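You operate a simulated robot arm through the tools that you are given. There is no shell and no other tool. Be economical: measure what you need, move in short steps, check, and stop when the job is done.

The job below is to be done with a simulated two-armed robot. You get a single attempt, and the scene is never put back.

TASK
Coat the 24 MM bar on both sides and lay it in the middle slot of the green rack.
Fine: take it from the grey rack; width dial at its width; slide the guide open to lay it in, then shut; belt stopped before you lift it.

It is judged by the outcome, as a careful person would: the job done as asked, and still so three seconds after it is handed in. It fails if anything else is knocked over, pushed out of place, dropped, spilled or broken.

THE ROBOT
Two 7-joint arms with fingered hands on one trunk, on a base that drives. Base frame: it is fixed to the floor where the robot stands at the start and does not move with it; the origin is under the middle of the robot, x ahead of it, y to its left, z up. Lengths are in m, angles in rad, forces in N, time in s.
The left shoulder is at the start at [0.02, 0.208, 1.323], the right one opposite. Places, roughly: coater heat dial [1.2, -0.1, 1.3]; coater heater switch [1.2, -0.1, 1.1]; coater pump lever [0.8, -0.5, 0.7]; coater start button [1.2, -0.2, 1.2]; coater stop button [1.2, -0.3, 1.1]; coater width dial [0.7, 0, 0.8]; front valve knob [0.9, -0.7, 0.8]; infeed end of the belt [0.8, 0.4, 0.9]; middle slot of the green bar rack [1.1, -0.9, 0.9]; rear valve knob [1, -0.9, 0.6]; side guide [0.7, 0.4, 0.9]; silver spacer bar [0.25, 1.25, 1]. Payload 5 kg a hand.
Tool frame (each hand has its own): the origin (TCP) lies between the finger pads and is the grasp point; the fingertips stand 0.048 m ahead of it; z points along the fingers, y is the line along which they close. The gripper opens to 0.16 m. The gripper's body begins 0.056 m behind the TCP. The gripper is a hand of 4 fingers: y runs from the thumb to the fingers, the wrist lies at [-0.026, -0.142, -0.252] in the tool frame, and closing takes about 1.5 s.
Orientation is told as [roll, pitch, yaw] about the base's x, y, z axes, in that order, counted from this pose: with the fingers straight down and the wrist toward the robot, the tool's x, y and z point along [0, 1, 0], [1, 0, 0] and [0, 0, -1] of the base frame.

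THE INTERFACE
- The arms move only by the tool nudge_tool. It takes "left_motion", "right_motion" or both (then of equal length, played together; a hand with none holds still); each is a list of rows, each an object (a shift or turn left out is 0, a gripper value left out holds the last) with "travel": the shift along the tool's x, y, z in units of 100 mm (1.0 is 100 mm), a list of three; "turn": the turn, a rotation vector about the tool's x, y, z in units of 60 degrees (1.0 is 60 degrees), a list of three. In form: [{"travel": [tx, ty, tz], "turn": [ax, ay, az]}, ...]. A call has 1 to 12 rows; each row is the pose to reach, as a shift and turn from the pose commanded when the call began, along the tool's axes at that moment. "left_hand" and "right_hand" are, for a hand that has rows, the opening in per cent of the stroke, from 0 (shut) to 100 (fully open), set as the call begins (left out, the last holds). A call with a number of a shift or a turn outside -1 to 1 is refused whole. Rows are played at 5 a second. More than 0.05 m and 0.15 rad between two rows, or a gripper value outside its range, and nothing of the call is played. Where a pose cannot be reached the arm comes as near as it can. A force on the tool above 90 N (or 10 N above the force at the start of the call, whichever is more), or a blocked arm, ends the call early, and 0.2 s more pass. The fingers move at their own pace (about 0.108 m/s each) and stop on an object; they squeeze with about 24 N. The grip force told is the motor's: it shows also when the fingers shut on nothing. Time passes only in rows, and 0.2 s behind the last, so rows that repeat a pose let the fingers close. It gives the time, the measured TCP pose, the force on the tool (base axes), the opening and the grip force at its end, in the units of the frame above (readings bear some noise), with the torque about the TCP (base axes, N m) and any sound that the robot's microphone picked up.
- Cameras (640 x 400 px; columns grow to the right, rows downward): "scene" is now at [0.1001, 0.008, 1.5319]; the picture's right is [0.20, -0.98, 0.00], its down [-0.53, -0.11, -0.84] and it looks along [0.83, 0.17, -0.54] (base axes); focal length 221 px, centre (320, 200). "left" rides on the left gripper at [-0.087, -0.133, -0.189] in its tool frame; the picture's right is [-0.83, -0.26, 0.49], its down [0.51, -0.71, 0.49] and it looks along [0.22, 0.66, 0.72] (tool axes); focal length 238 px, centre (320, 200). "right" rides on the right gripper at [0.087, -0.133, -0.189] in its tool frame; the picture's right is [-0.83, 0.26, -0.49], its down [-0.51, -0.71, 0.49] and it looks along [-0.22, 0.66, 0.72] (tool axes); focal length 238 px, centre (320, 200).
- snapshot(camera): a new picture of that camera. The clock stands still meanwhile.
- lift_body(by): slides the trunk up (or, below 0, down) by that many m; the arms and the scene camera ride with it, the base frame stays. It gives what a move gives, with no picture.
- steer(legs): drives the robot by 1 to 6 legs, each [ahead, left, turn to the left] in m, m and rad, along the robot's own axes; the way and the turn of a leg run together, so that a leg with both is an arc; at most 1.5 m and 3.142 rad a leg. The arms and the cameras ride along, it lands a little off, and it stops where it bumps. It gives what a move gives.
- curl_fingers(index, middle, ring, thumb_bend, thumb_turn, hand): sets how far each is bent, from 0 (flat) to 1 (curled in); at 0.3 the hand is open as for a grip, at 0.7 the pads meet at the TCP. One left out holds its place. A second passes; each finger stops where it meets its share of the squeeze, and holds until it gets a number again. A gripper value or a shape takes the hand back. It gives what a move gives, with no picture; readings hold the bend of each and the force on the fingers (four entries, about 0 where the hand has none), thumb and palm. thumb_turn goes from beside the hand (0) to across from the fingers (1), as for a grip.
- hand_shape(shape, hand): the hand has 4 fingers and takes this shape, open, in about a second: jaw (thumb against the fingers, like two jaws); tri (thumb and two fingers); tip (a fingertip pinch); poke (one finger out to press); point (the index stretched); flat (the hand flat); cup (the hand cupped); fist (a fist). The gripper value then closes the fingers along that shape, each until it touches; the sizes above hold for jaw. It gives what a move gives, with no picture.
- aim_head(pan, tilt): turns the head with the scene camera to pan (to the left, within 1.501 rad either way) and tilt (down, from -0.506 to 1.204), counted from straight ahead of the robot. It gives what a move gives.
- measure_at(camera, pixels): for up to 12 pixels [column, row] of the newest picture of that camera ("zoom" is the newest enlarged one), the place [x, y, z] in the base frame of the surface seen there, good to about 0.003 m, but the place of the scene camera against the robot may be out by one fixed shift of up to 0.025 m in any direction. The clock stands still meanwhile.
- close_up(camera, box): a new picture of the part [left, top, right, bottom] of that camera's present view, enlarged. The clock stands still meanwhile.
- sign_off(): hands the job in; it is judged then, once.

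Work in short steps. Measure before you move; look again where a grasp or a placing could have gone wrong, and mend it. You have 80 turns and 78 pictures in all, those below and enlarged ones among them. Open the grippers and draw the arms clear of the work before you hand the job in, unless the task says otherwise; then end with one line.

The tools are called as a command line: name --argument value ..., lists and objects as JSON in quotes. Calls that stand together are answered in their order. nudge_tool: Moves the arms, as the interface text tells. Its arguments: {"type":"object","properties":{"left_motion":{"type":"array"},"left_hand":{"type":"number"},"right_motion":{"type":"array"},"right_hand":{"type":"number"}},"required":[]} The other tools are called the same way: lift_body (by) slides the trunk up or down; hand_shape (shape, hand) gives the hand a shape; curl_fingers (index, middle, ring, thumb_bend, thumb_turn, hand) moves the fingers one by one; steer (legs) drives the base; aim_head (pan, tilt) turns the head that bears the scene camera; snapshot (camera) takes a picture; measure_at (camera, pixels) gives the place of the surface under pixels of a picture; close_up (camera, box) takes an enlarged picture of a part of a camera's view; sign_off () hands the job in.

At the start:

```text
time_s: 0.0
left_tcp_pos: [0.5884, 0.3096, 1.4089]
left_tool_rot: [0.0, 0.001, -0.001]
left_contact_force: [0.2, -1.0, 1.5]
left_wrist_torque: [0.01, 0.01, -0.02]
left_gripper_width: 0.1596
left_gripper_force: 0.0
left_shape: jaw
left_bend: [0.3, 0.3, 0.3, 0.3, 0.98]
left_finger forces: [0.0, 0.0, 0.1, 0.0, 0.0, 0.0]
right_tcp_pos: [0.5679, -0.193, 1.4293]
right_tool_rot: [0.001, -0.001, -0.002]
right_contact_force: [0.7, 0.1, 0.4]
right_wrist_torque: [0.02, 0.01, 0.0]
right_gripper_width: 0.1595
right_gripper_force: 0.0
right_shape: jaw
right_bend: [0.3, 0.3, 0.3, 0.3, 0.98]
right_finger forces: [0.0, 0.0, 0.0, 0.1, 0.0, 0.1]
trunk travel left (down, up): [-0.325, 0.365]
robot x, y, heading: [-0.0019, -0.0009, -0.003]
head pan, tilt: [0.199, 0.565]
```

scene: 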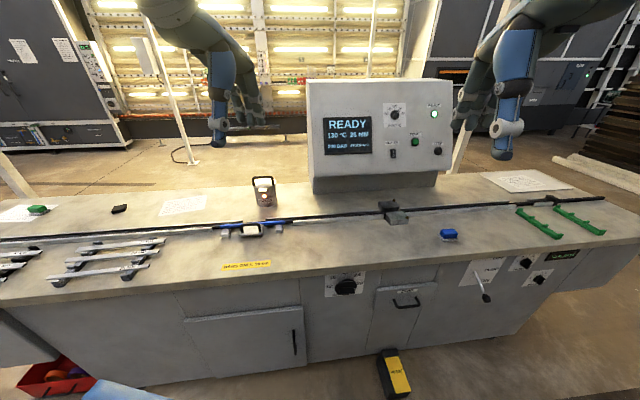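
right: 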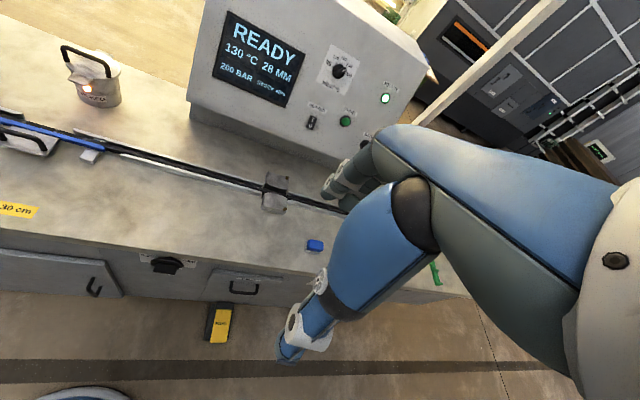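
left: 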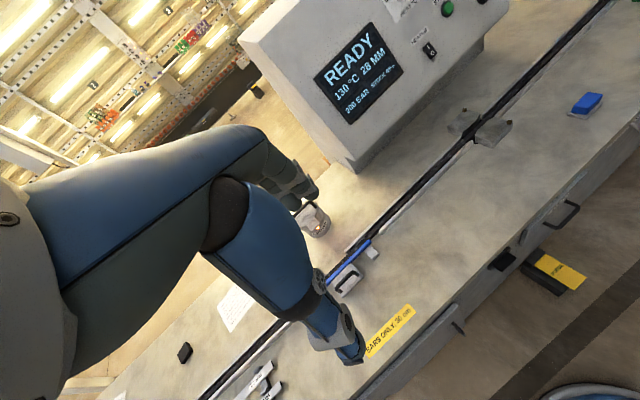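

The first pictures show the coater panel "READY 130 °C 28 MM", with the grey racks at the left and the green rack at the right. I'll take enlarged views to read the labels.

close_up --camera "scene" --box '[0, 180, 200, 305]'

close_up --camera "scene" --box '[300, 75, 460, 175]'

close_up --camera "scene" --box '[310, 245, 590, 400]'

close_up --camera "scene" --box '[160, 170, 320, 270]'

```text
3.20 times, centred on (100, 242) of scene
```

zoom: 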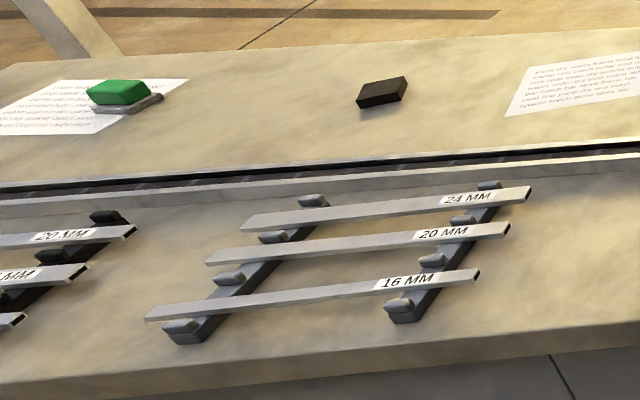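

```text
4.00 times, centred on (380, 125) of scene
```

zoom: 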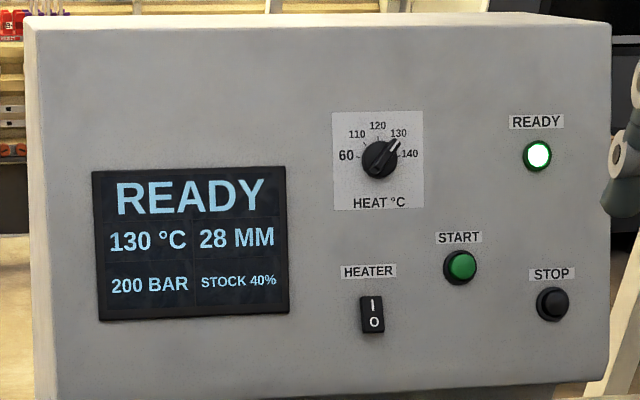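

```text
2.29 times, centred on (450, 322) of scene
```

zoom: 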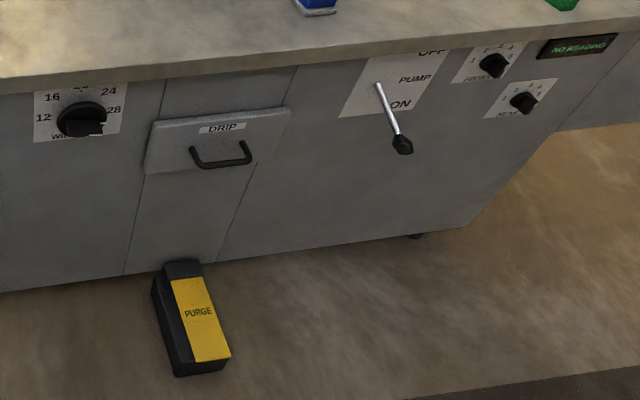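

```text
4.00 times, centred on (240, 220) of scene
```

zoom: 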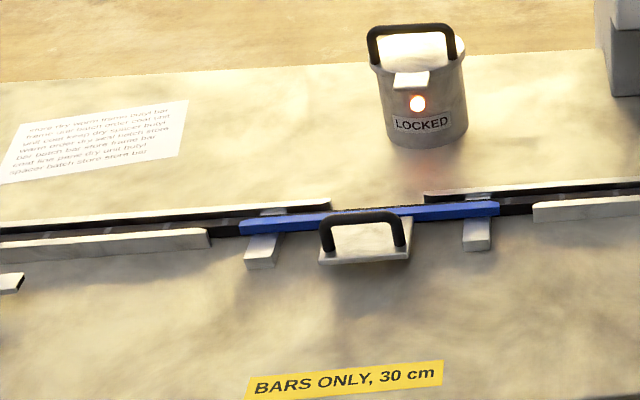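

The panel is ready at 130 °C with the width at 28 MM, the pump lever sits near ON, and there are two valve knobs. I'll read the notes and the valve labels more closely.

aim_head --pan -0.5 --tilt 0.65

snapshot --camera "scene"

```text
time_s: 1.1
left_tcp_pos: [0.5894, 0.3094, 1.4086]
left_tool_rot: [0.0, 0.001, 0.0]
left_contact_force: [0.4, -0.5, 0.2]
left_wrist_torque: [-0.01, 0.01, 0.01]
left_gripper_width: 0.1596
left_gripper_force: 0.0
left_shape: jaw
left_bend: [0.3, 0.3, 0.3, 0.3, 0.98]
left_finger forces: [0.1, 0.0, 0.0, 0.0, 0.1, 0.0]
right_tcp_pos: [0.5677, -0.1923, 1.4285]
right_tool_rot: [0.002, -0.001, 0.002]
right_contact_force: [0.2, -0.3, -0.5]
right_wrist_torque: [-0.01, 0.0, -0.02]
right_gripper_width: 0.1594
right_gripper_force: 0.0
right_shape: jaw
right_bend: [0.3, 0.3, 0.3, 0.3, 0.98]
right_finger forces: [0.0, 0.0, 0.0, 0.0, 0.0, 0.1]
trunk travel left (down, up): [-0.325, 0.365]
robot x, y, heading: [0.0013, -0.0027, -0.002]
head pan, tilt: [-0.499, 0.649]
```

```text
70 pictures are left
```

scene: 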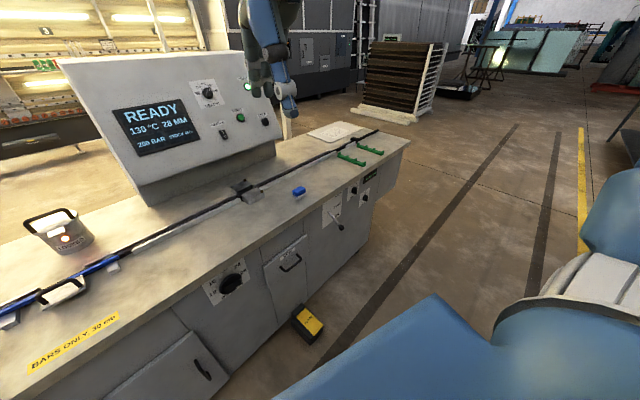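

The coater front is now in view. I'll enlarge the knobs, the lever and the outfeed.

close_up --camera "scene" --box '[310, 160, 390, 240]'

close_up --camera "scene" --box '[200, 110, 420, 250]'

close_up --camera "scene" --box '[190, 240, 320, 320]'

```text
5.00 times, centred on (350, 200) of scene
```

zoom: 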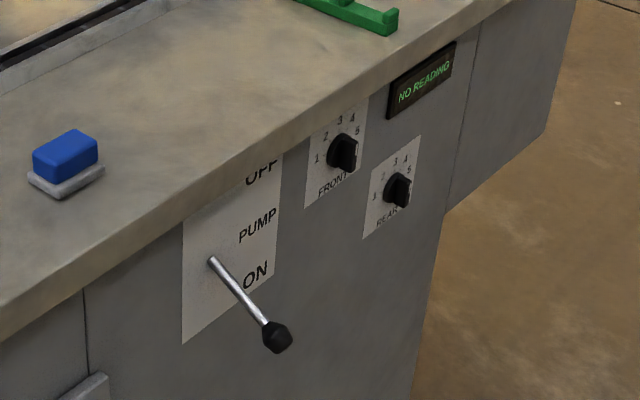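

```text
2.86 times, centred on (310, 180) of scene
```

zoom: 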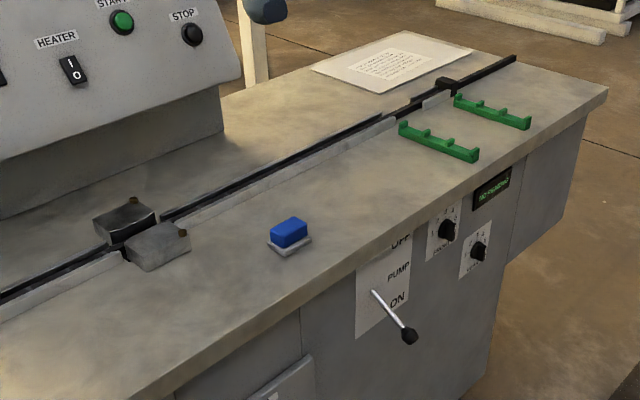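

```text
4.92 times, centred on (255, 280) of scene
```

zoom: 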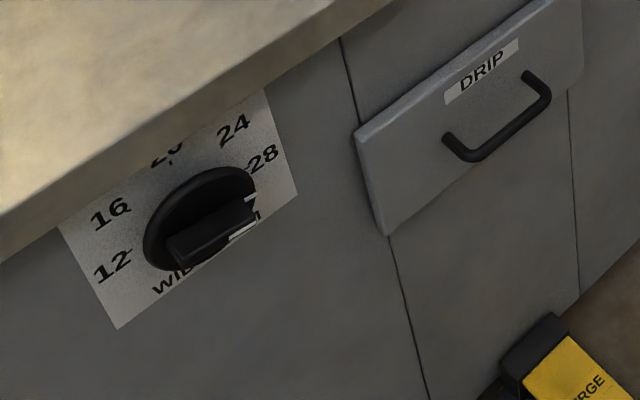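

Next I'll read the note at the outfeed end and the two valve pointers.

close_up --camera "scene" --box '[305, 118, 365, 148]'

close_up --camera "scene" --box '[342, 176, 382, 206]'

```text
10.67 times, centred on (335, 133) of scene
```

zoom: 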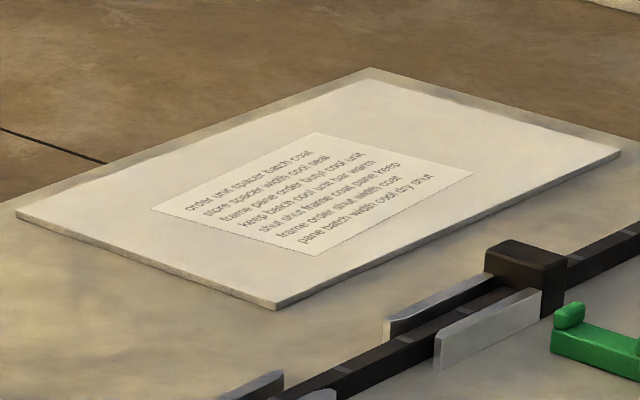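

```text
13.33 times, centred on (362, 191) of scene
```

zoom: 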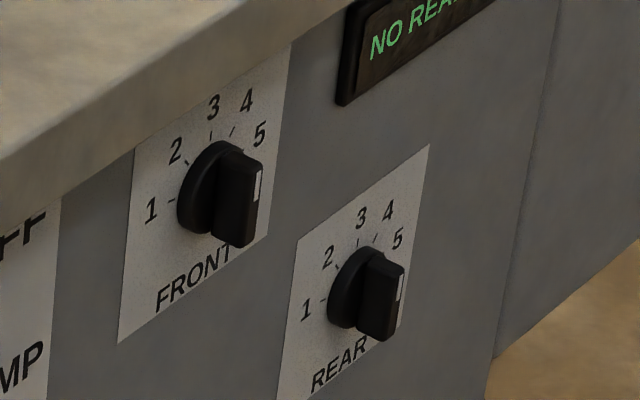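

The notes are filler text. I'll measure the main things in the current view.

measure_at --camera "zoom" --pixels '[[232, 195], [380, 295], [255, 185], [400, 290], [150, 300], [300, 370]]'

measure_at --camera "scene" --pixels '[[230, 284], [240, 118], [264, 122], [298, 190], [344, 231], [340, 154], [361, 162], [359, 144], [380, 152], [250, 190], [370, 136], [210, 290]]'

aim_head --pan 0.75 --tilt 0.75

snapshot --camera "scene"

```text
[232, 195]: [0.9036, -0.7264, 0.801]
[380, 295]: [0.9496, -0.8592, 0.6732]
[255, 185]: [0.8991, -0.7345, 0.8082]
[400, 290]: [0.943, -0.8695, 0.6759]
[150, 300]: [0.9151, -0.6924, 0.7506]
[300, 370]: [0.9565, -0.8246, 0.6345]
```

```text
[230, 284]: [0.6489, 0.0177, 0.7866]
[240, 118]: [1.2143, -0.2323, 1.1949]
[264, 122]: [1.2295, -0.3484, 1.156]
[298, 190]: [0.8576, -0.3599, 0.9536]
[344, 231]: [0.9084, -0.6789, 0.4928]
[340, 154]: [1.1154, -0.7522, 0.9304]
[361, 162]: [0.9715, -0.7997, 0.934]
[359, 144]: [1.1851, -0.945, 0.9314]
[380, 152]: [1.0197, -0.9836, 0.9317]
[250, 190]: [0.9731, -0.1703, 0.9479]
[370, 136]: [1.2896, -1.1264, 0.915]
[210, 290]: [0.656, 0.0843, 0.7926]
```

```text
time_s: 2.5
left_tcp_pos: [0.5886, 0.3094, 1.4068]
left_tool_rot: [0.0, 0.0, 0.0]
left_contact_force: [-0.6, -0.3, -0.2]
left_wrist_torque: [0.01, 0.01, -0.01]
left_gripper_width: 0.1597
left_gripper_force: 0.0
left_shape: jaw
left_bend: [0.3, 0.3, 0.3, 0.3, 0.98]
left_finger forces: [0.0, 0.1, 0.0, 0.0, 0.0, 0.1]
right_tcp_pos: [0.567, -0.1927, 1.4281]
right_tool_rot: [0.0, 0.0, 0.0]
right_contact_force: [-0.3, 0.1, 0.2]
right_wrist_torque: [0.01, 0.0, 0.01]
right_gripper_width: 0.1595
right_gripper_force: 0.0
right_shape: jaw
right_bend: [0.3, 0.3, 0.3, 0.3, 0.98]
right_finger forces: [0.0, 0.1, 0.0, 0.0, 0.0, 0.1]
trunk travel left (down, up): [-0.325, 0.365]
robot x, y, heading: [-0.0012, -0.0016, -0.004]
head pan, tilt: [0.75, 0.75]
```

```text
64 pictures are left
```

scene: 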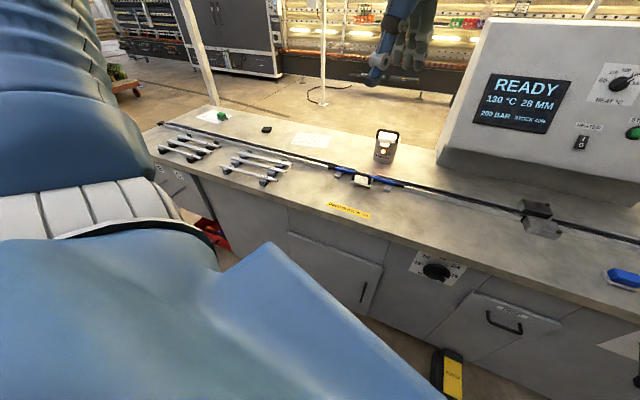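

The bench runs obliquely, with its long axis about (0.32, -0.95). I'll enlarge the grey rack and the infeed and measure them.

close_up --camera "scene" --box '[140, 100, 300, 200]'

measure_at --camera "zoom" --pixels '[[400, 202], [585, 252], [377, 228], [562, 280], [330, 256], [520, 314], [370, 260], [505, 260], [470, 290], [120, 193], [270, 215], [640, 268]]'

close_up --camera "scene" --box '[320, 120, 440, 195]'

measure_at --camera "zoom" --pixels '[[80, 238], [470, 342], [260, 330], [290, 332], [220, 320], [150, 280], [320, 350], [40, 210], [180, 262], [130, 250], [400, 325], [560, 355]]'

```text
4.00 times, centred on (220, 150) of scene
```

zoom: 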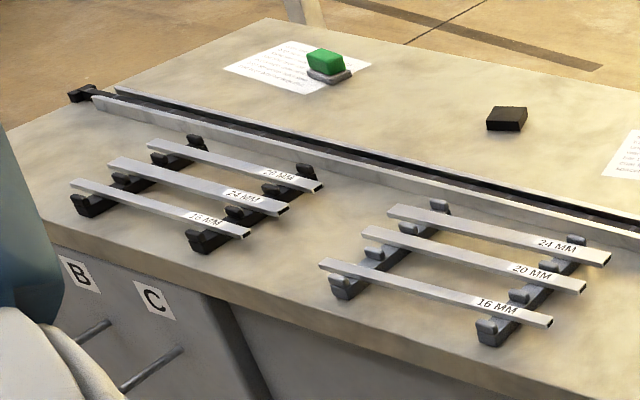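

```text
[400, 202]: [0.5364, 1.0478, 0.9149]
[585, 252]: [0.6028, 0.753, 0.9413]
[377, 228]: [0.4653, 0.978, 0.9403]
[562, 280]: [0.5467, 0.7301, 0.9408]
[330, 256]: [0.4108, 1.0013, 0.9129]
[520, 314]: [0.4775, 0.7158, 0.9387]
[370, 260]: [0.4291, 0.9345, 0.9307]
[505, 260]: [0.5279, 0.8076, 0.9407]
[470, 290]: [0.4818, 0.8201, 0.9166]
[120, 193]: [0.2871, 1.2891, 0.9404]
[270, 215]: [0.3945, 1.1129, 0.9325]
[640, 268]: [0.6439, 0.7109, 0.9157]
```

```text
5.33 times, centred on (380, 158) of scene
```

zoom: 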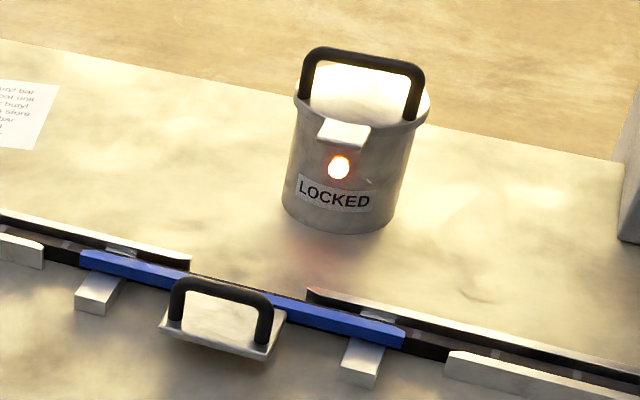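

```text
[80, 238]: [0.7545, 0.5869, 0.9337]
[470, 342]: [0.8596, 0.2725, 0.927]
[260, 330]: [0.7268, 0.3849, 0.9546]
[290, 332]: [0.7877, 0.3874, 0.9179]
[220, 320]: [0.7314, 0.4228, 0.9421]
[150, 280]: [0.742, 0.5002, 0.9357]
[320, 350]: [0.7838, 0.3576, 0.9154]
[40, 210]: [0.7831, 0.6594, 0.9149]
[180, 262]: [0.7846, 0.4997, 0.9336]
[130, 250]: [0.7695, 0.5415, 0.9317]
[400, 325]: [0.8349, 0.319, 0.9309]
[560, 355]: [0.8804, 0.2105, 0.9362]
```

In bench coordinates the belt lies about 0.9 m deep and the dial about 0.62 m. I'll turn the robot square to the bench and back off slightly to work on the width dial.

steer --legs '[[0, 0, 0.325], [-0.1, 0, 0]]'

aim_head --pan -0.25 --tilt 0.8

snapshot --camera "scene"

```text
time_s: 4.7
left_tcp_pos: [0.3645, 0.4476, 1.409]
left_tool_rot: [-0.001, -0.002, 0.324]
left_contact_force: [-1.5, 0.1, 0.4]
left_wrist_torque: [0.05, -0.09, 0.03]
left_gripper_width: 0.1596
left_gripper_force: 0.1
left_shape: jaw
left_bend: [0.3, 0.3, 0.3, 0.3, 0.98]
left_finger forces: [0.1, 0.1, 0.1, 0.0, 0.0, 0.0]
right_tcp_pos: [0.5053, -0.0339, 1.4293]
right_tool_rot: [0.002, -0.003, 0.325]
right_contact_force: [-0.6, 0.7, 1.0]
right_wrist_torque: [0.0, -0.11, -0.01]
right_gripper_width: 0.1599
right_gripper_force: 0.0
right_shape: jaw
right_bend: [0.3, 0.3, 0.3, 0.3, 0.98]
right_finger forces: [0.1, 0.0, 0.1, 0.0, 0.0, 0.1]
trunk travel left (down, up): [-0.325, 0.365]
robot x, y, heading: [-0.0945, -0.0303, 0.327]
head pan, tilt: [0.75, 0.75]
```

```text
time_s: 5.9
left_tcp_pos: [0.3657, 0.45, 1.4059]
left_tool_rot: [0.001, 0.001, 0.326]
left_contact_force: [1.0, -0.9, -0.5]
left_wrist_torque: [-0.01, 0.04, 0.01]
left_gripper_width: 0.1597
left_gripper_force: 0.1
left_shape: jaw
left_bend: [0.3, 0.3, 0.3, 0.3, 0.98]
left_finger forces: [0.1, 0.0, 0.0, 0.0, 0.0, 0.0]
right_tcp_pos: [0.5065, -0.0322, 1.4296]
right_tool_rot: [-0.001, 0.0, 0.325]
right_contact_force: [1.0, 0.6, 0.5]
right_wrist_torque: [-0.02, 0.02, -0.01]
right_gripper_width: 0.1598
right_gripper_force: 0.1
right_shape: jaw
right_bend: [0.3, 0.3, 0.3, 0.3, 0.98]
right_finger forces: [0.0, 0.0, 0.0, 0.0, 0.0, 0.0]
trunk travel left (down, up): [-0.325, 0.365]
robot x, y, heading: [-0.0928, -0.0301, 0.327]
head pan, tilt: [-0.25, 0.799]
```

```text
61 pictures are left
```

scene: 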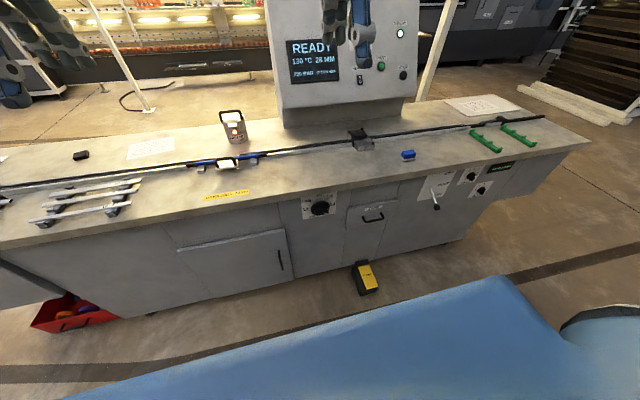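

The dial is at about (320, 207) and the pedal at (365, 275). I'll measure both, then lower the trunk and turn the right hand to point forward.

close_up --camera "scene" --box '[295, 185, 345, 225]'

measure_at --camera "scene" --pixels '[[320, 208], [305, 200], [335, 200], [320, 190], [365, 275], [312, 218]]'

lift_body --by -0.25

nudge_tool --right_motion '[{"travel": [0, 0, 0.17], "turn": [-0.125, 0, 0]}, {"travel": [0, 0, 0.33], "turn": [-0.25, 0, 0]}, {"travel": [0, 0, 0.5], "turn": [-0.375, 0, 0]}, {"travel": [0, 0, 0.67], "turn": [-0.5, 0, 0]}, {"travel": [0, 0, 0.83], "turn": [-0.625, 0, 0]}, {"travel": [0, 0, 1.0], "turn": [-0.75, 0, 0]}]'

nudge_tool --right_motion '[{"travel": [0, -0.12, 0.12], "turn": [-0.125, 0, 0]}, {"travel": [0, -0.24, 0.24], "turn": [-0.25, 0, 0]}, {"travel": [0, -0.36, 0.36], "turn": [-0.375, 0, 0]}, {"travel": [0, -0.48, 0.48], "turn": [-0.5, 0, 0]}, {"travel": [0, -0.6, 0.6], "turn": [-0.625, 0, 0]}, {"travel": [0, -0.7, 0.7], "turn": [-0.75, 0, 0]}]'

snapshot --camera "right"

```text
10.00 times, centred on (320, 205) of scene
```

zoom: 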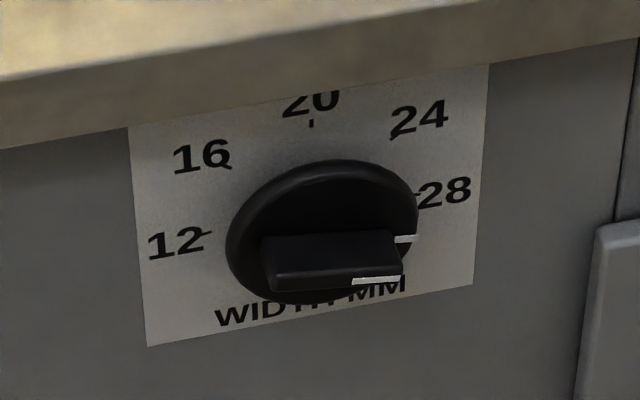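

```text
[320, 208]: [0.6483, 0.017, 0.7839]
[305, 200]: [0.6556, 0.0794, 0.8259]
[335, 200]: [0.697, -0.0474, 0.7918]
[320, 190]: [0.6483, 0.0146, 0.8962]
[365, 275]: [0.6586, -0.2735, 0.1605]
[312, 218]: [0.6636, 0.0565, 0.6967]
```

```text
time_s: 8.5
left_tcp_pos: [0.3658, 0.4484, 1.1578]
left_tool_rot: [0.001, -0.001, 0.324]
left_contact_force: [0.4, 0.1, 0.0]
left_wrist_torque: [-0.01, -0.05, 0.03]
left_gripper_width: 0.1596
left_gripper_force: 0.1
left_shape: jaw
left_bend: [0.3, 0.3, 0.3, 0.3, 0.98]
left_finger forces: [0.0, 0.0, 0.1, 0.0, 0.1, 0.0]
right_tcp_pos: [0.5058, -0.033, 1.1794]
right_tool_rot: [0.001, -0.001, 0.324]
right_contact_force: [-0.8, 0.5, 0.0]
right_wrist_torque: [0.02, -0.05, -0.01]
right_gripper_width: 0.1598
right_gripper_force: 0.0
right_shape: jaw
right_bend: [0.3, 0.3, 0.3, 0.3, 0.98]
right_finger forces: [0.0, 0.0, 0.1, 0.1, 0.1, 0.0]
trunk travel left (down, up): [-0.075, 0.615]
robot x, y, heading: [-0.0959, -0.0308, 0.325]
head pan, tilt: [-0.25, 0.799]
```

```text
time_s: 9.9
left_tcp_pos: [0.3664, 0.4491, 1.1566]
left_tool_rot: [0.0, 0.003, 0.322]
left_contact_force: [1.3, 0.7, -2.1]
left_wrist_torque: [-0.02, 0.09, -0.05]
left_gripper_width: 0.1599
left_gripper_force: 0.0
left_shape: jaw
left_bend: [0.3, 0.3, 0.3, 0.3, 0.98]
left_finger forces: [0.1, 0.1, 0.0, 0.0, 0.1, 0.1]
right_tcp_pos: [0.5434, -0.0102, 1.0929]
right_tool_rot: [0.002, -0.784, 0.319]
right_contact_force: [0.5, -0.5, 1.1]
right_wrist_torque: [-0.03, 0.06, -0.01]
right_gripper_width: 0.1598
right_gripper_force: 0.0
right_shape: jaw
right_bend: [0.3, 0.3, 0.3, 0.3, 0.98]
right_finger forces: [0.1, 0.0, 0.0, 0.0, 0.0, 0.0]
right hand out of reach, approached as far as the arm can: row 5, 6
trunk travel left (down, up): [-0.075, 0.615]
robot x, y, heading: [-0.0938, -0.0332, 0.328]
head pan, tilt: [-0.25, 0.799]
```

```text
time_s: 11.3
left_tcp_pos: [0.3671, 0.4476, 1.1567]
left_tool_rot: [0.002, 0.0, 0.326]
left_contact_force: [0.9, -0.5, -0.7]
left_wrist_torque: [0.13, 0.03, 0.01]
left_gripper_width: 0.1595
left_gripper_force: 0.0
left_shape: jaw
left_bend: [0.3, 0.3, 0.3, 0.3, 0.98]
left_finger forces: [0.0, 0.0, 0.0, 0.0, 0.1, 0.1]
right_tcp_pos: [0.544, -0.0098, 0.9921]
right_tool_rot: [-0.214, -1.569, 0.535]
right_contact_force: [-0.9, -0.8, -7.0]
right_wrist_torque: [0.26, -0.59, 0.11]
right_gripper_width: 0.1597
right_gripper_force: 0.0
right_shape: jaw
right_bend: [0.3, 0.3, 0.3, 0.29, 0.98]
right_finger forces: [0.0, 0.0, 0.0, 0.1, 0.0, 0.0]
right hand out of reach, approached as far as the arm can: row 1, 2, 3
trunk travel left (down, up): [-0.075, 0.615]
robot x, y, heading: [-0.0953, -0.0326, 0.323]
head pan, tilt: [-0.25, 0.799]
```

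```text
59 pictures are left
```

right: 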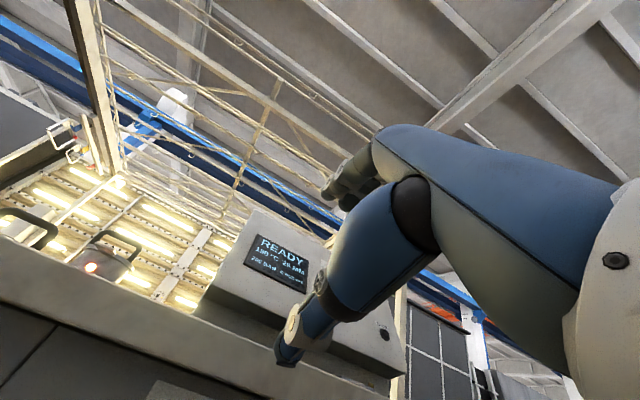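

The hand points forward and TCP is at about depth 0.51, z 0.99. I'll lower it to knob height while still clear of the counter, set a half opening and look.

nudge_tool --right_motion '[{"travel": [0, -0.35, 0]}, {"travel": [0, -0.7, 0]}, {"travel": [0, -1.0, 0]}]' --right_hand 50

nudge_tool --right_motion '[{"travel": [0, -0.35, 0], "turn": [0, 0, 0.08]}, {"travel": [0, -0.7, 0], "turn": [0, 0, 0.16]}, {"travel": [0, -1.0, 0], "turn": [0, 0, 0.17]}]'

snapshot --camera "right"

```text
time_s: 12.1
left_tcp_pos: [0.3661, 0.4488, 1.1579]
left_tool_rot: [0.0, 0.0, 0.324]
left_contact_force: [-0.2, -0.6, -0.3]
left_wrist_torque: [0.03, 0.03, 0.03]
left_gripper_width: 0.1596
left_gripper_force: 0.0
left_shape: jaw
left_bend: [0.3, 0.3, 0.3, 0.3, 0.98]
left_finger forces: [0.0, 0.1, 0.0, 0.0, 0.0, 0.1]
right_tcp_pos: [0.5448, -0.0083, 0.8953]
right_tool_rot: [2.644, -1.57, -2.321]
right_contact_force: [0.1, -0.7, 1.0]
right_wrist_torque: [0.02, 0.01, 0.03]
right_gripper_width: 0.0805
right_gripper_force: 0.1
right_shape: jaw
right_bend: [0.74, 0.45, 0.42, 0.69, 1.0]
right_finger forces: [0.0, 0.0, 0.1, 0.1, 0.1, 0.2]
trunk travel left (down, up): [-0.075, 0.615]
robot x, y, heading: [-0.0918, -0.0326, 0.324]
head pan, tilt: [-0.25, 0.799]
```

```text
time_s: 12.9
left_tcp_pos: [0.3668, 0.4481, 1.1572]
left_tool_rot: [0.001, 0.001, 0.324]
left_contact_force: [0.5, -0.5, -0.1]
left_wrist_torque: [0.0, 0.01, -0.01]
left_gripper_width: 0.1598
left_gripper_force: 0.0
left_shape: jaw
left_bend: [0.3, 0.3, 0.3, 0.3, 0.98]
left_finger forces: [0.1, 0.0, 0.0, 0.0, 0.1, 0.1]
right_tcp_pos: [0.5432, -0.0087, 0.7947]
right_tool_rot: [1.574, -1.389, -1.251]
right_contact_force: [0.0, -0.3, 0.5]
right_wrist_torque: [-0.06, 0.04, 0.02]
right_gripper_width: 0.0802
right_gripper_force: 0.1
right_shape: jaw
right_bend: [0.74, 0.45, 0.42, 0.69, 1.0]
right_finger forces: [0.0, 0.0, 0.0, 0.1, 0.0, 0.1]
trunk travel left (down, up): [-0.075, 0.615]
robot x, y, heading: [-0.0935, -0.0305, 0.322]
head pan, tilt: [-0.25, 0.799]
```

```text
58 pictures are left
```

right: 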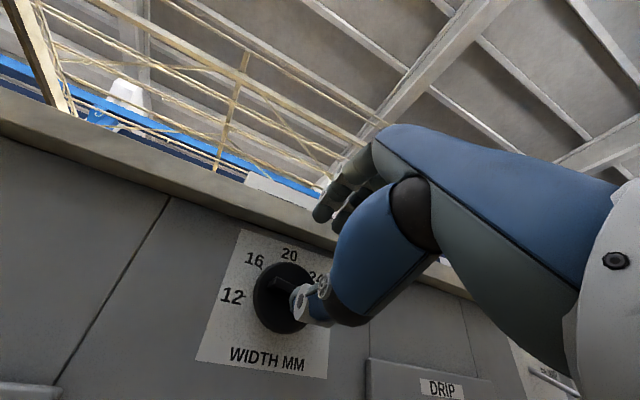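

The dial is visible at about (275, 300) beside the thumb. I'll measure it with the trustworthy hand camera.

measure_at --camera "right" --pixels '[[285, 287], [275, 278], [268, 310], [275, 325], [262, 295], [250, 250], [320, 365], [215, 355], [255, 185], [180, 170]]'

close_up --camera "right" --box '[220, 230, 360, 340]'

```text
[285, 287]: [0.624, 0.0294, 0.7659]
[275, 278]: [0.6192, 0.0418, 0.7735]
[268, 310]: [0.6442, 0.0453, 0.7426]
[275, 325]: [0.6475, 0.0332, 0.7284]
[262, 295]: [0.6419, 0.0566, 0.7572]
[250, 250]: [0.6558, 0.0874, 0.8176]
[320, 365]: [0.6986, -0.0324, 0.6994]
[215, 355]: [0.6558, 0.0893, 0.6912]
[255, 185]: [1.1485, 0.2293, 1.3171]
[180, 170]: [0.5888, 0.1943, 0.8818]
```

```text
3.64 times, centred on (290, 285) of right
```

zoom: 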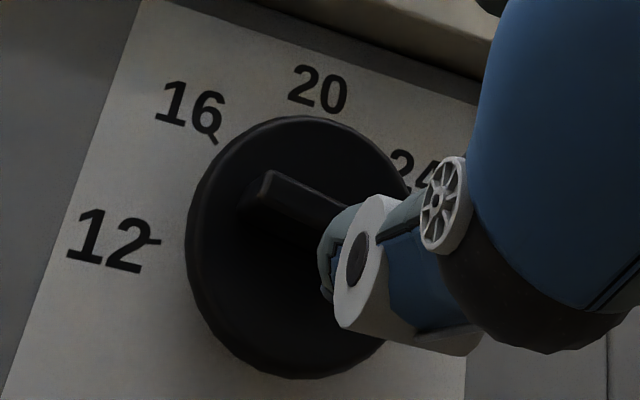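

I'll measure more points of the knob bar and disc in the enlarged view to find its axis.

measure_at --camera "zoom" --pixels '[[270, 190], [250, 195], [310, 215], [330, 205], [275, 135], [200, 250], [300, 365], [370, 370], [240, 330], [350, 145], [330, 120], [230, 165]]'

```text
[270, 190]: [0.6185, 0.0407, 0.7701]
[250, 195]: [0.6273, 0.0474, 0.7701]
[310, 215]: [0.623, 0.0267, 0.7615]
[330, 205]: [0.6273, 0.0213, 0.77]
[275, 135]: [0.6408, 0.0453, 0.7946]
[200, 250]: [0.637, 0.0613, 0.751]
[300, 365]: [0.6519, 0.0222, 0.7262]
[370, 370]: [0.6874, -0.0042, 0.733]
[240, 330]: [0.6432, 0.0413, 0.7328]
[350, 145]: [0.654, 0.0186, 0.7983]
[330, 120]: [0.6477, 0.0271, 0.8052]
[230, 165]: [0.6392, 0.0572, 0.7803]
```

The knob axis is at about s 0.184, z 0.764, with the bar front at d 0.60 and the disc face at 0.625. I'll align, advance and close on the bar.

nudge_tool --right_motion '[{"travel": [-0.085, -0.31, 0]}, {"travel": [-0.085, -0.31, 0.3]}, {"travel": [-0.085, -0.31, 0.6]}]' --right_hand 50

close_up --camera "right" --box '[220, 130, 420, 330]'

```text
time_s: 13.7
left_tcp_pos: [0.3664, 0.4491, 1.1583]
left_tool_rot: [0.001, 0.0, 0.325]
left_contact_force: [-0.2, 1.0, -0.8]
left_wrist_torque: [-0.01, -0.01, -0.01]
left_gripper_width: 0.1594
left_gripper_force: 0.0
left_shape: jaw
left_bend: [0.3, 0.3, 0.3, 0.3, 0.98]
left_finger forces: [0.0, 0.0, 0.0, 0.1, 0.1, 0.0]
right_tcp_pos: [0.5993, 0.0103, 0.7645]
right_tool_rot: [1.567, -1.392, -1.242]
right_contact_force: [-0.3, -0.7, -0.6]
right_wrist_torque: [-0.02, -0.05, -0.02]
right_gripper_width: 0.0799
right_gripper_force: 0.0
right_shape: jaw
right_bend: [0.74, 0.45, 0.42, 0.69, 1.0]
right_finger forces: [0.0, 0.1, 0.1, 0.0, 0.0, 0.0]
trunk travel left (down, up): [-0.075, 0.615]
robot x, y, heading: [-0.0907, -0.0336, 0.324]
head pan, tilt: [-0.25, 0.799]
```

```text
2.00 times, centred on (320, 230) of right
```

zoom: 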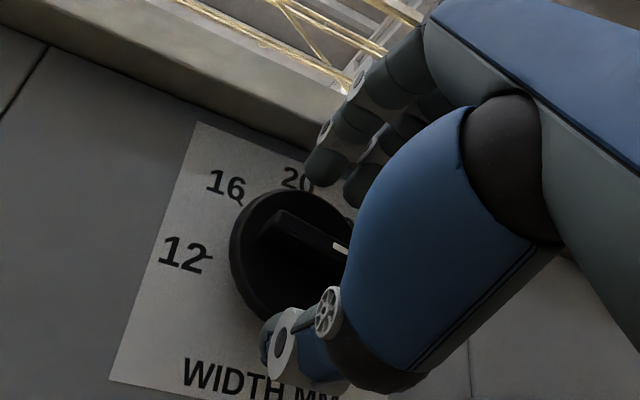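

The fingers are above the bar and the thumb below it, so I'll close on it.

nudge_tool --right_motion '[{"travel": [0, 0, 0]}, {"travel": [0, 0, 0]}, {"travel": [0, 0, 0]}, {"travel": [0, 0, 0]}, {"travel": [0, 0, 0]}, {"travel": [0, 0, 0]}, {"travel": [0, 0, 0]}]' --right_hand 0

close_up --camera "right" --box '[220, 130, 420, 330]'

```text
time_s: 15.3
left_tcp_pos: [0.3662, 0.4484, 1.1575]
left_tool_rot: [0.0, 0.0, 0.326]
left_contact_force: [-0.7, -0.6, -0.6]
left_wrist_torque: [0.02, -0.01, 0.03]
left_gripper_width: 0.1596
left_gripper_force: 0.1
left_shape: jaw
left_bend: [0.3, 0.3, 0.3, 0.3, 0.98]
left_finger forces: [0.1, 0.1, 0.0, 0.0, 0.0, 0.0]
right_tcp_pos: [0.5985, 0.0098, 0.7644]
right_tool_rot: [1.569, -1.394, -1.244]
right_contact_force: [2.7, 2.4, -2.1]
right_wrist_torque: [0.01, 0.02, 0.05]
right_gripper_width: 0.0068
right_gripper_force: 23.5
right_shape: jaw
right_bend: [0.71, 0.66, 0.7, 0.71, 1.0]
right_finger forces: [12.5, 6.2, 0.1, 0.0, 20.4, 0.1]
trunk travel left (down, up): [-0.075, 0.615]
robot x, y, heading: [-0.091, -0.0317, 0.327]
head pan, tilt: [-0.25, 0.799]
```

```text
2.00 times, centred on (320, 230) of right
```

zoom: 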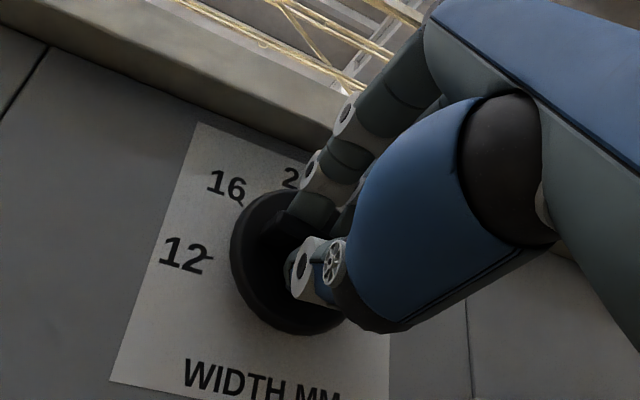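

The fingers hold the bar (finger forces 12, 6 and thumb 20 N). I'll turn counter-clockwise by about 50°.

nudge_tool --right_motion '[{"turn": [0, 0, -0.12]}, {"turn": [0, 0, -0.24]}, {"turn": [0, 0, -0.36]}, {"turn": [0, 0, -0.48]}, {"turn": [0, 0, -0.6]}, {"turn": [0, 0, -0.72]}, {"turn": [0, 0, -0.83]}, {"turn": [0, 0, -0.83]}]'

aim_head --pan -0.35 --tilt 0.3

snapshot --camera "scene"

close_up --camera "right" --box '[220, 130, 420, 330]'

```text
time_s: 17.1
left_tcp_pos: [0.3662, 0.4483, 1.1582]
left_tool_rot: [0.001, 0.0, 0.324]
left_contact_force: [-0.4, -0.8, -0.5]
left_wrist_torque: [-0.02, 0.04, 0.03]
left_gripper_width: 0.1596
left_gripper_force: 0.0
left_shape: jaw
left_bend: [0.3, 0.3, 0.3, 0.3, 0.98]
left_finger forces: [0.0, 0.0, 0.0, 0.0, 0.0, 0.0]
right_tcp_pos: [0.6001, 0.008, 0.7639]
right_tool_rot: [-1.57, -0.879, 1.895]
right_contact_force: [-1.2, 2.5, -1.0]
right_wrist_torque: [-0.02, 0.0, 0.1]
right_gripper_width: 0.0068
right_gripper_force: 24.5
right_shape: jaw
right_bend: [0.71, 0.66, 0.7, 0.71, 1.0]
right_finger forces: [14.2, 7.5, 0.0, 0.0, 21.0, 0.1]
trunk travel left (down, up): [-0.075, 0.615]
robot x, y, heading: [-0.0961, -0.0338, 0.322]
head pan, tilt: [-0.25, 0.799]
```

```text
time_s: 18.0
left_tcp_pos: [0.3664, 0.449, 1.158]
left_tool_rot: [-0.002, 0.001, 0.324]
left_contact_force: [0.3, 0.7, 0.4]
left_wrist_torque: [0.06, 0.03, 0.0]
left_gripper_width: 0.1597
left_gripper_force: 0.0
left_shape: jaw
left_bend: [0.3, 0.3, 0.3, 0.3, 0.98]
left_finger forces: [0.1, 0.0, 0.1, 0.0, 0.0, 0.1]
right_tcp_pos: [0.5997, 0.0069, 0.7637]
right_tool_rot: [-1.57, -0.881, 1.895]
right_contact_force: [-0.8, 1.9, -1.6]
right_wrist_torque: [-0.05, -0.04, 0.18]
right_gripper_width: 0.0066
right_gripper_force: 24.2
right_shape: jaw
right_bend: [0.71, 0.66, 0.7, 0.71, 1.0]
right_finger forces: [14.3, 7.8, 0.0, 0.0, 20.8, 0.0]
trunk travel left (down, up): [-0.075, 0.615]
robot x, y, heading: [-0.0932, -0.0322, 0.325]
head pan, tilt: [-0.351, 0.3]
```

```text
54 pictures are left
```

scene: 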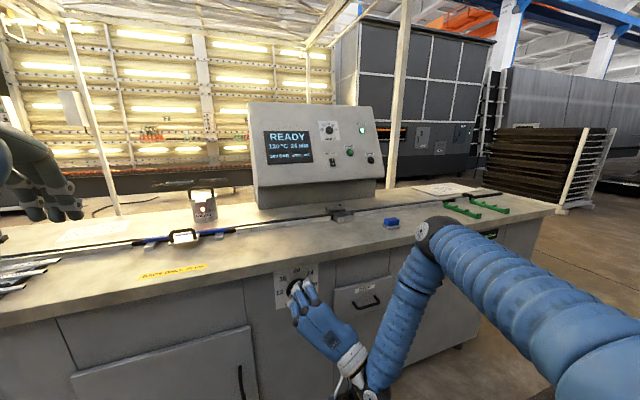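

```text
2.00 times, centred on (320, 230) of right
```

zoom: 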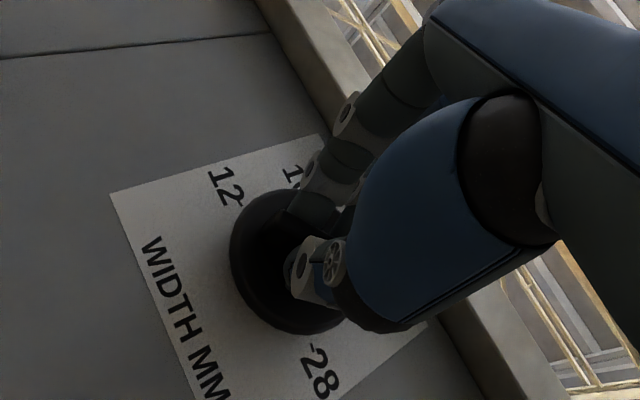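

The hand turned with the dial, so I'll read the display and see the dial from the scene camera.

close_up --camera "scene" --box '[250, 110, 390, 180]'

nudge_tool --right_motion '[{"travel": [0, 0, 0]}, {"travel": [0, 0, 0]}, {"travel": [0, 0, 0]}, {"travel": [0, 0, 0]}, {"travel": [0, 0, -0.4]}, {"travel": [0, 0, -0.8]}, {"travel": [0, 0, -1.0]}]' --right_hand 60

close_up --camera "scene" --box '[250, 110, 390, 180]'

close_up --camera "scene" --box '[260, 255, 330, 320]'

```text
4.57 times, centred on (320, 145) of scene
```

zoom: 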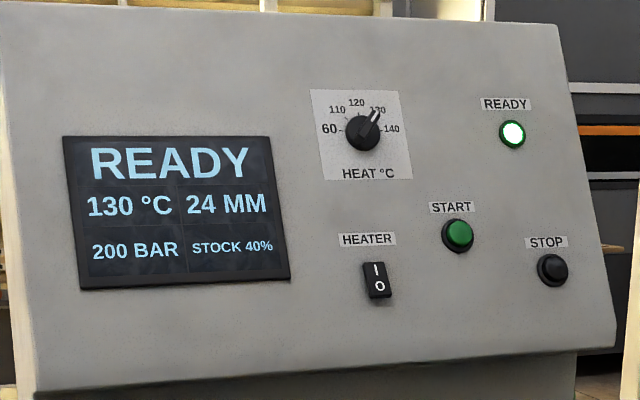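

```text
time_s: 19.6
left_tcp_pos: [0.3654, 0.4488, 1.1573]
left_tool_rot: [0.001, 0.001, 0.325]
left_contact_force: [0.0, -0.7, 0.5]
left_wrist_torque: [0.01, 0.01, 0.03]
left_gripper_width: 0.1595
left_gripper_force: 0.0
left_shape: jaw
left_bend: [0.3, 0.3, 0.3, 0.3, 0.98]
left_finger forces: [0.0, 0.0, 0.0, 0.1, 0.0, 0.0]
right_tcp_pos: [0.5046, -0.0246, 0.7627]
right_tool_rot: [-1.573, -0.879, 1.896]
right_contact_force: [-0.3, 0.2, 0.3]
right_wrist_torque: [0.01, 0.02, -0.01]
right_gripper_width: 0.0958
right_gripper_force: 0.0
right_shape: jaw
right_bend: [0.73, 0.41, 0.38, 0.65, 1.0]
right_finger forces: [0.0, 0.0, 0.1, 0.0, 0.0, 0.0]
trunk travel left (down, up): [-0.075, 0.615]
robot x, y, heading: [-0.0906, -0.0313, 0.318]
head pan, tilt: [-0.351, 0.3]
```

```text
4.57 times, centred on (320, 145) of scene
```

zoom: 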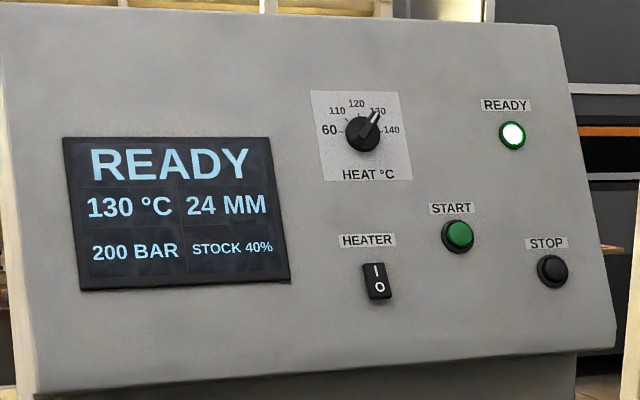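

```text
6.15 times, centred on (295, 288) of scene
```

zoom: 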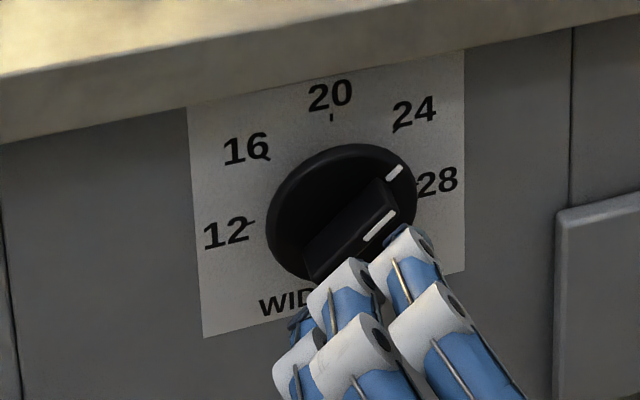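

The display reads 24 MM. I'll straighten and raise the right hand, then drive left towards the grey rack.

nudge_tool --right_motion '[{"turn": [0, 0, 0.13]}, {"turn": [0, 0, 0.26]}, {"turn": [0, 0, 0.4]}, {"turn": [0, 0, 0.53]}, {"turn": [0, 0, 0.67]}]'

nudge_tool --right_motion '[{"travel": [0, 0.4, 0]}, {"travel": [0, 0.8, 0]}, {"travel": [0, 1.0, 0]}]'

nudge_tool --right_motion '[{"travel": [0, 0.4, 0]}, {"travel": [0, 0.8, 0]}, {"travel": [0, 1.0, 0]}]'

steer --legs '[[0, 0.4, 0], [0.1, 0, 0]]'

snapshot --camera "left"

```text
time_s: 20.8
left_tcp_pos: [0.3665, 0.4483, 1.1585]
left_tool_rot: [0.0, -0.001, 0.323]
left_contact_force: [0.0, -0.1, -0.3]
left_wrist_torque: [0.02, -0.01, 0.03]
left_gripper_width: 0.1597
left_gripper_force: 0.0
left_shape: jaw
left_bend: [0.3, 0.3, 0.3, 0.3, 0.98]
left_finger forces: [0.0, 0.0, 0.1, 0.0, 0.0, 0.1]
right_tcp_pos: [0.5057, -0.024, 0.7625]
right_tool_rot: [1.567, -1.559, -1.241]
right_contact_force: [0.4, 0.3, 0.8]
right_wrist_torque: [-0.02, 0.04, 0.02]
right_gripper_width: 0.0959
right_gripper_force: 0.1
right_shape: jaw
right_bend: [0.73, 0.41, 0.38, 0.65, 1.0]
right_finger forces: [0.1, 0.0, 0.0, 0.0, 0.0, 0.0]
trunk travel left (down, up): [-0.075, 0.615]
robot x, y, heading: [-0.0898, -0.0291, 0.328]
head pan, tilt: [-0.351, 0.3]
```

```text
time_s: 21.6
left_tcp_pos: [0.3654, 0.4492, 1.1576]
left_tool_rot: [0.001, 0.001, 0.323]
left_contact_force: [0.2, -0.2, -0.2]
left_wrist_torque: [0.0, 0.01, 0.02]
left_gripper_width: 0.1595
left_gripper_force: 0.0
left_shape: jaw
left_bend: [0.3, 0.3, 0.3, 0.3, 0.98]
left_finger forces: [0.0, 0.0, 0.0, 0.0, 0.0, 0.0]
right_tcp_pos: [0.5077, -0.0264, 0.8645]
right_tool_rot: [1.528, -1.561, -1.206]
right_contact_force: [-0.1, 0.0, 0.0]
right_wrist_torque: [0.0, -0.03, 0.02]
right_gripper_width: 0.0961
right_gripper_force: 0.2
right_shape: jaw
right_bend: [0.73, 0.41, 0.38, 0.65, 1.0]
right_finger forces: [0.0, 0.0, 0.0, 0.0, 0.1, 0.0]
trunk travel left (down, up): [-0.075, 0.615]
robot x, y, heading: [-0.0953, -0.0302, 0.328]
head pan, tilt: [-0.351, 0.3]
```

```text
time_s: 22.4
left_tcp_pos: [0.365, 0.4489, 1.1576]
left_tool_rot: [0.0, 0.001, 0.324]
left_contact_force: [0.0, -0.1, -1.1]
left_wrist_torque: [-0.05, -0.01, 0.03]
left_gripper_width: 0.1598
left_gripper_force: 0.1
left_shape: jaw
left_bend: [0.3, 0.3, 0.3, 0.3, 0.98]
left_finger forces: [0.0, 0.0, 0.1, 0.1, 0.1, 0.0]
right_tcp_pos: [0.5067, -0.024, 0.9643]
right_tool_rot: [1.466, -1.56, -1.141]
right_contact_force: [0.9, -0.2, 0.0]
right_wrist_torque: [0.01, 0.0, -0.01]
right_gripper_width: 0.096
right_gripper_force: 0.1
right_shape: jaw
right_bend: [0.73, 0.41, 0.38, 0.65, 1.0]
right_finger forces: [0.0, 0.0, 0.1, 0.0, 0.0, 0.1]
trunk travel left (down, up): [-0.075, 0.615]
robot x, y, heading: [-0.0973, -0.03, 0.325]
head pan, tilt: [-0.351, 0.3]
```

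```text
time_s: 25.6
left_tcp_pos: [0.3373, 0.844, 1.1589]
left_tool_rot: [-0.001, -0.003, 0.322]
left_contact_force: [-0.8, -0.1, 0.7]
left_wrist_torque: [0.02, -0.02, 0.03]
left_gripper_width: 0.16
left_gripper_force: 0.1
left_shape: jaw
left_bend: [0.3, 0.3, 0.3, 0.3, 0.98]
left_finger forces: [0.0, 0.1, 0.1, 0.0, 0.0, 0.0]
right_tcp_pos: [0.4786, 0.3713, 0.9647]
right_tool_rot: [1.652, -1.559, -1.328]
right_contact_force: [-27.4, -9.0, 0.1]
right_wrist_torque: [-0.65, 1.91, 0.21]
right_gripper_width: 0.0961
right_gripper_force: 0.1
right_shape: jaw
right_bend: [0.73, 0.41, 0.38, 0.65, 1.0]
right_finger forces: [0.0, 0.1, 0.0, 0.0, 28.4, 0.0]
trunk travel left (down, up): [-0.075, 0.615]
robot x, y, heading: [-0.1185, 0.3663, 0.322]
head pan, tilt: [-0.351, 0.3]
```

```text
49 pictures are left
```

left: 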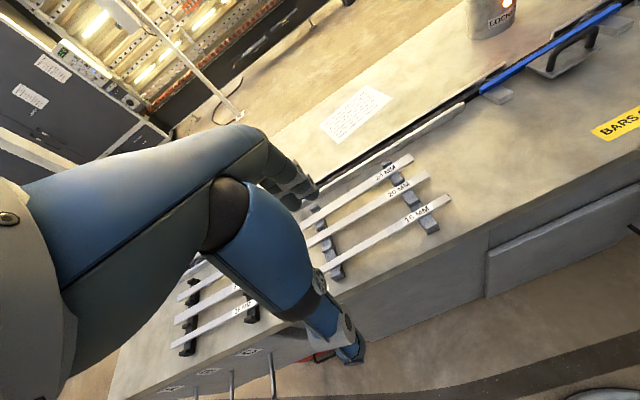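

The right thumb pressed the counter edge (28 N) and the robot stopped where I wanted it anyway, at d≈0. I'll pull the right hand back and up, then measure the bars in the left camera.

nudge_tool --right_motion '[{"travel": [0, 0, -0.4]}, {"travel": [0, 0.4, -0.5]}, {"travel": [0, 0.8, -0.5]}, {"travel": [0, 1.0, -0.5]}]'

measure_at --camera "left" --pixels '[[412, 155], [405, 164], [370, 184], [427, 173], [385, 193], [449, 199], [400, 225], [450, 110], [500, 85], [560, 70], [430, 165], [345, 210]]'

close_up --camera "left" --box '[270, 120, 470, 290]'

```text
time_s: 26.6
left_tcp_pos: [0.339, 0.8442, 1.1574]
left_tool_rot: [0.0, -0.001, 0.323]
left_contact_force: [0.3, -0.6, 0.0]
left_wrist_torque: [-0.03, 0.01, -0.02]
left_gripper_width: 0.16
left_gripper_force: 0.1
left_shape: jaw
left_bend: [0.3, 0.3, 0.3, 0.3, 0.98]
left_finger forces: [0.0, 0.0, 0.0, 0.1, 0.1, 0.0]
right_tcp_pos: [0.4543, 0.3693, 1.045]
right_tool_rot: [1.607, -1.559, -1.281]
right_contact_force: [0.0, 0.0, 0.6]
right_wrist_torque: [0.02, -0.03, -0.01]
right_gripper_width: 0.0961
right_gripper_force: 0.0
right_shape: jaw
right_bend: [0.73, 0.41, 0.38, 0.65, 1.0]
right_finger forces: [0.1, 0.0, 0.0, 0.0, 0.0, 0.0]
right hand out of reach, approached as far as the arm can: row 3, 4
trunk travel left (down, up): [-0.075, 0.615]
robot x, y, heading: [-0.1188, 0.3676, 0.32]
head pan, tilt: [-0.351, 0.3]
```

```text
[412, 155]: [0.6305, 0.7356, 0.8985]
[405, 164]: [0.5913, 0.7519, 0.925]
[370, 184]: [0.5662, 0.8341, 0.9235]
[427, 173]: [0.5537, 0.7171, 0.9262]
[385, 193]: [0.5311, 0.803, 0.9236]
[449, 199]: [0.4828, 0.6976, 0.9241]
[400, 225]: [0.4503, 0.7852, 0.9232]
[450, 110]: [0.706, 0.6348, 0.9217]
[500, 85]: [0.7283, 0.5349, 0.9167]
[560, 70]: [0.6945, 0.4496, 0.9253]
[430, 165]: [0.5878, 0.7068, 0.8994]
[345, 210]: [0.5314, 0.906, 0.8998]
```

```text
2.35 times, centred on (370, 205) of left
```

zoom: 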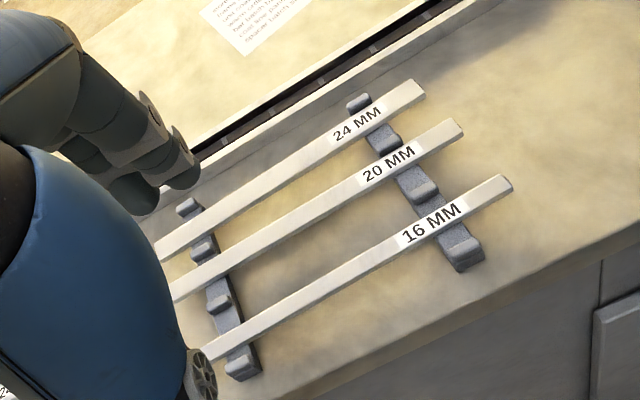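

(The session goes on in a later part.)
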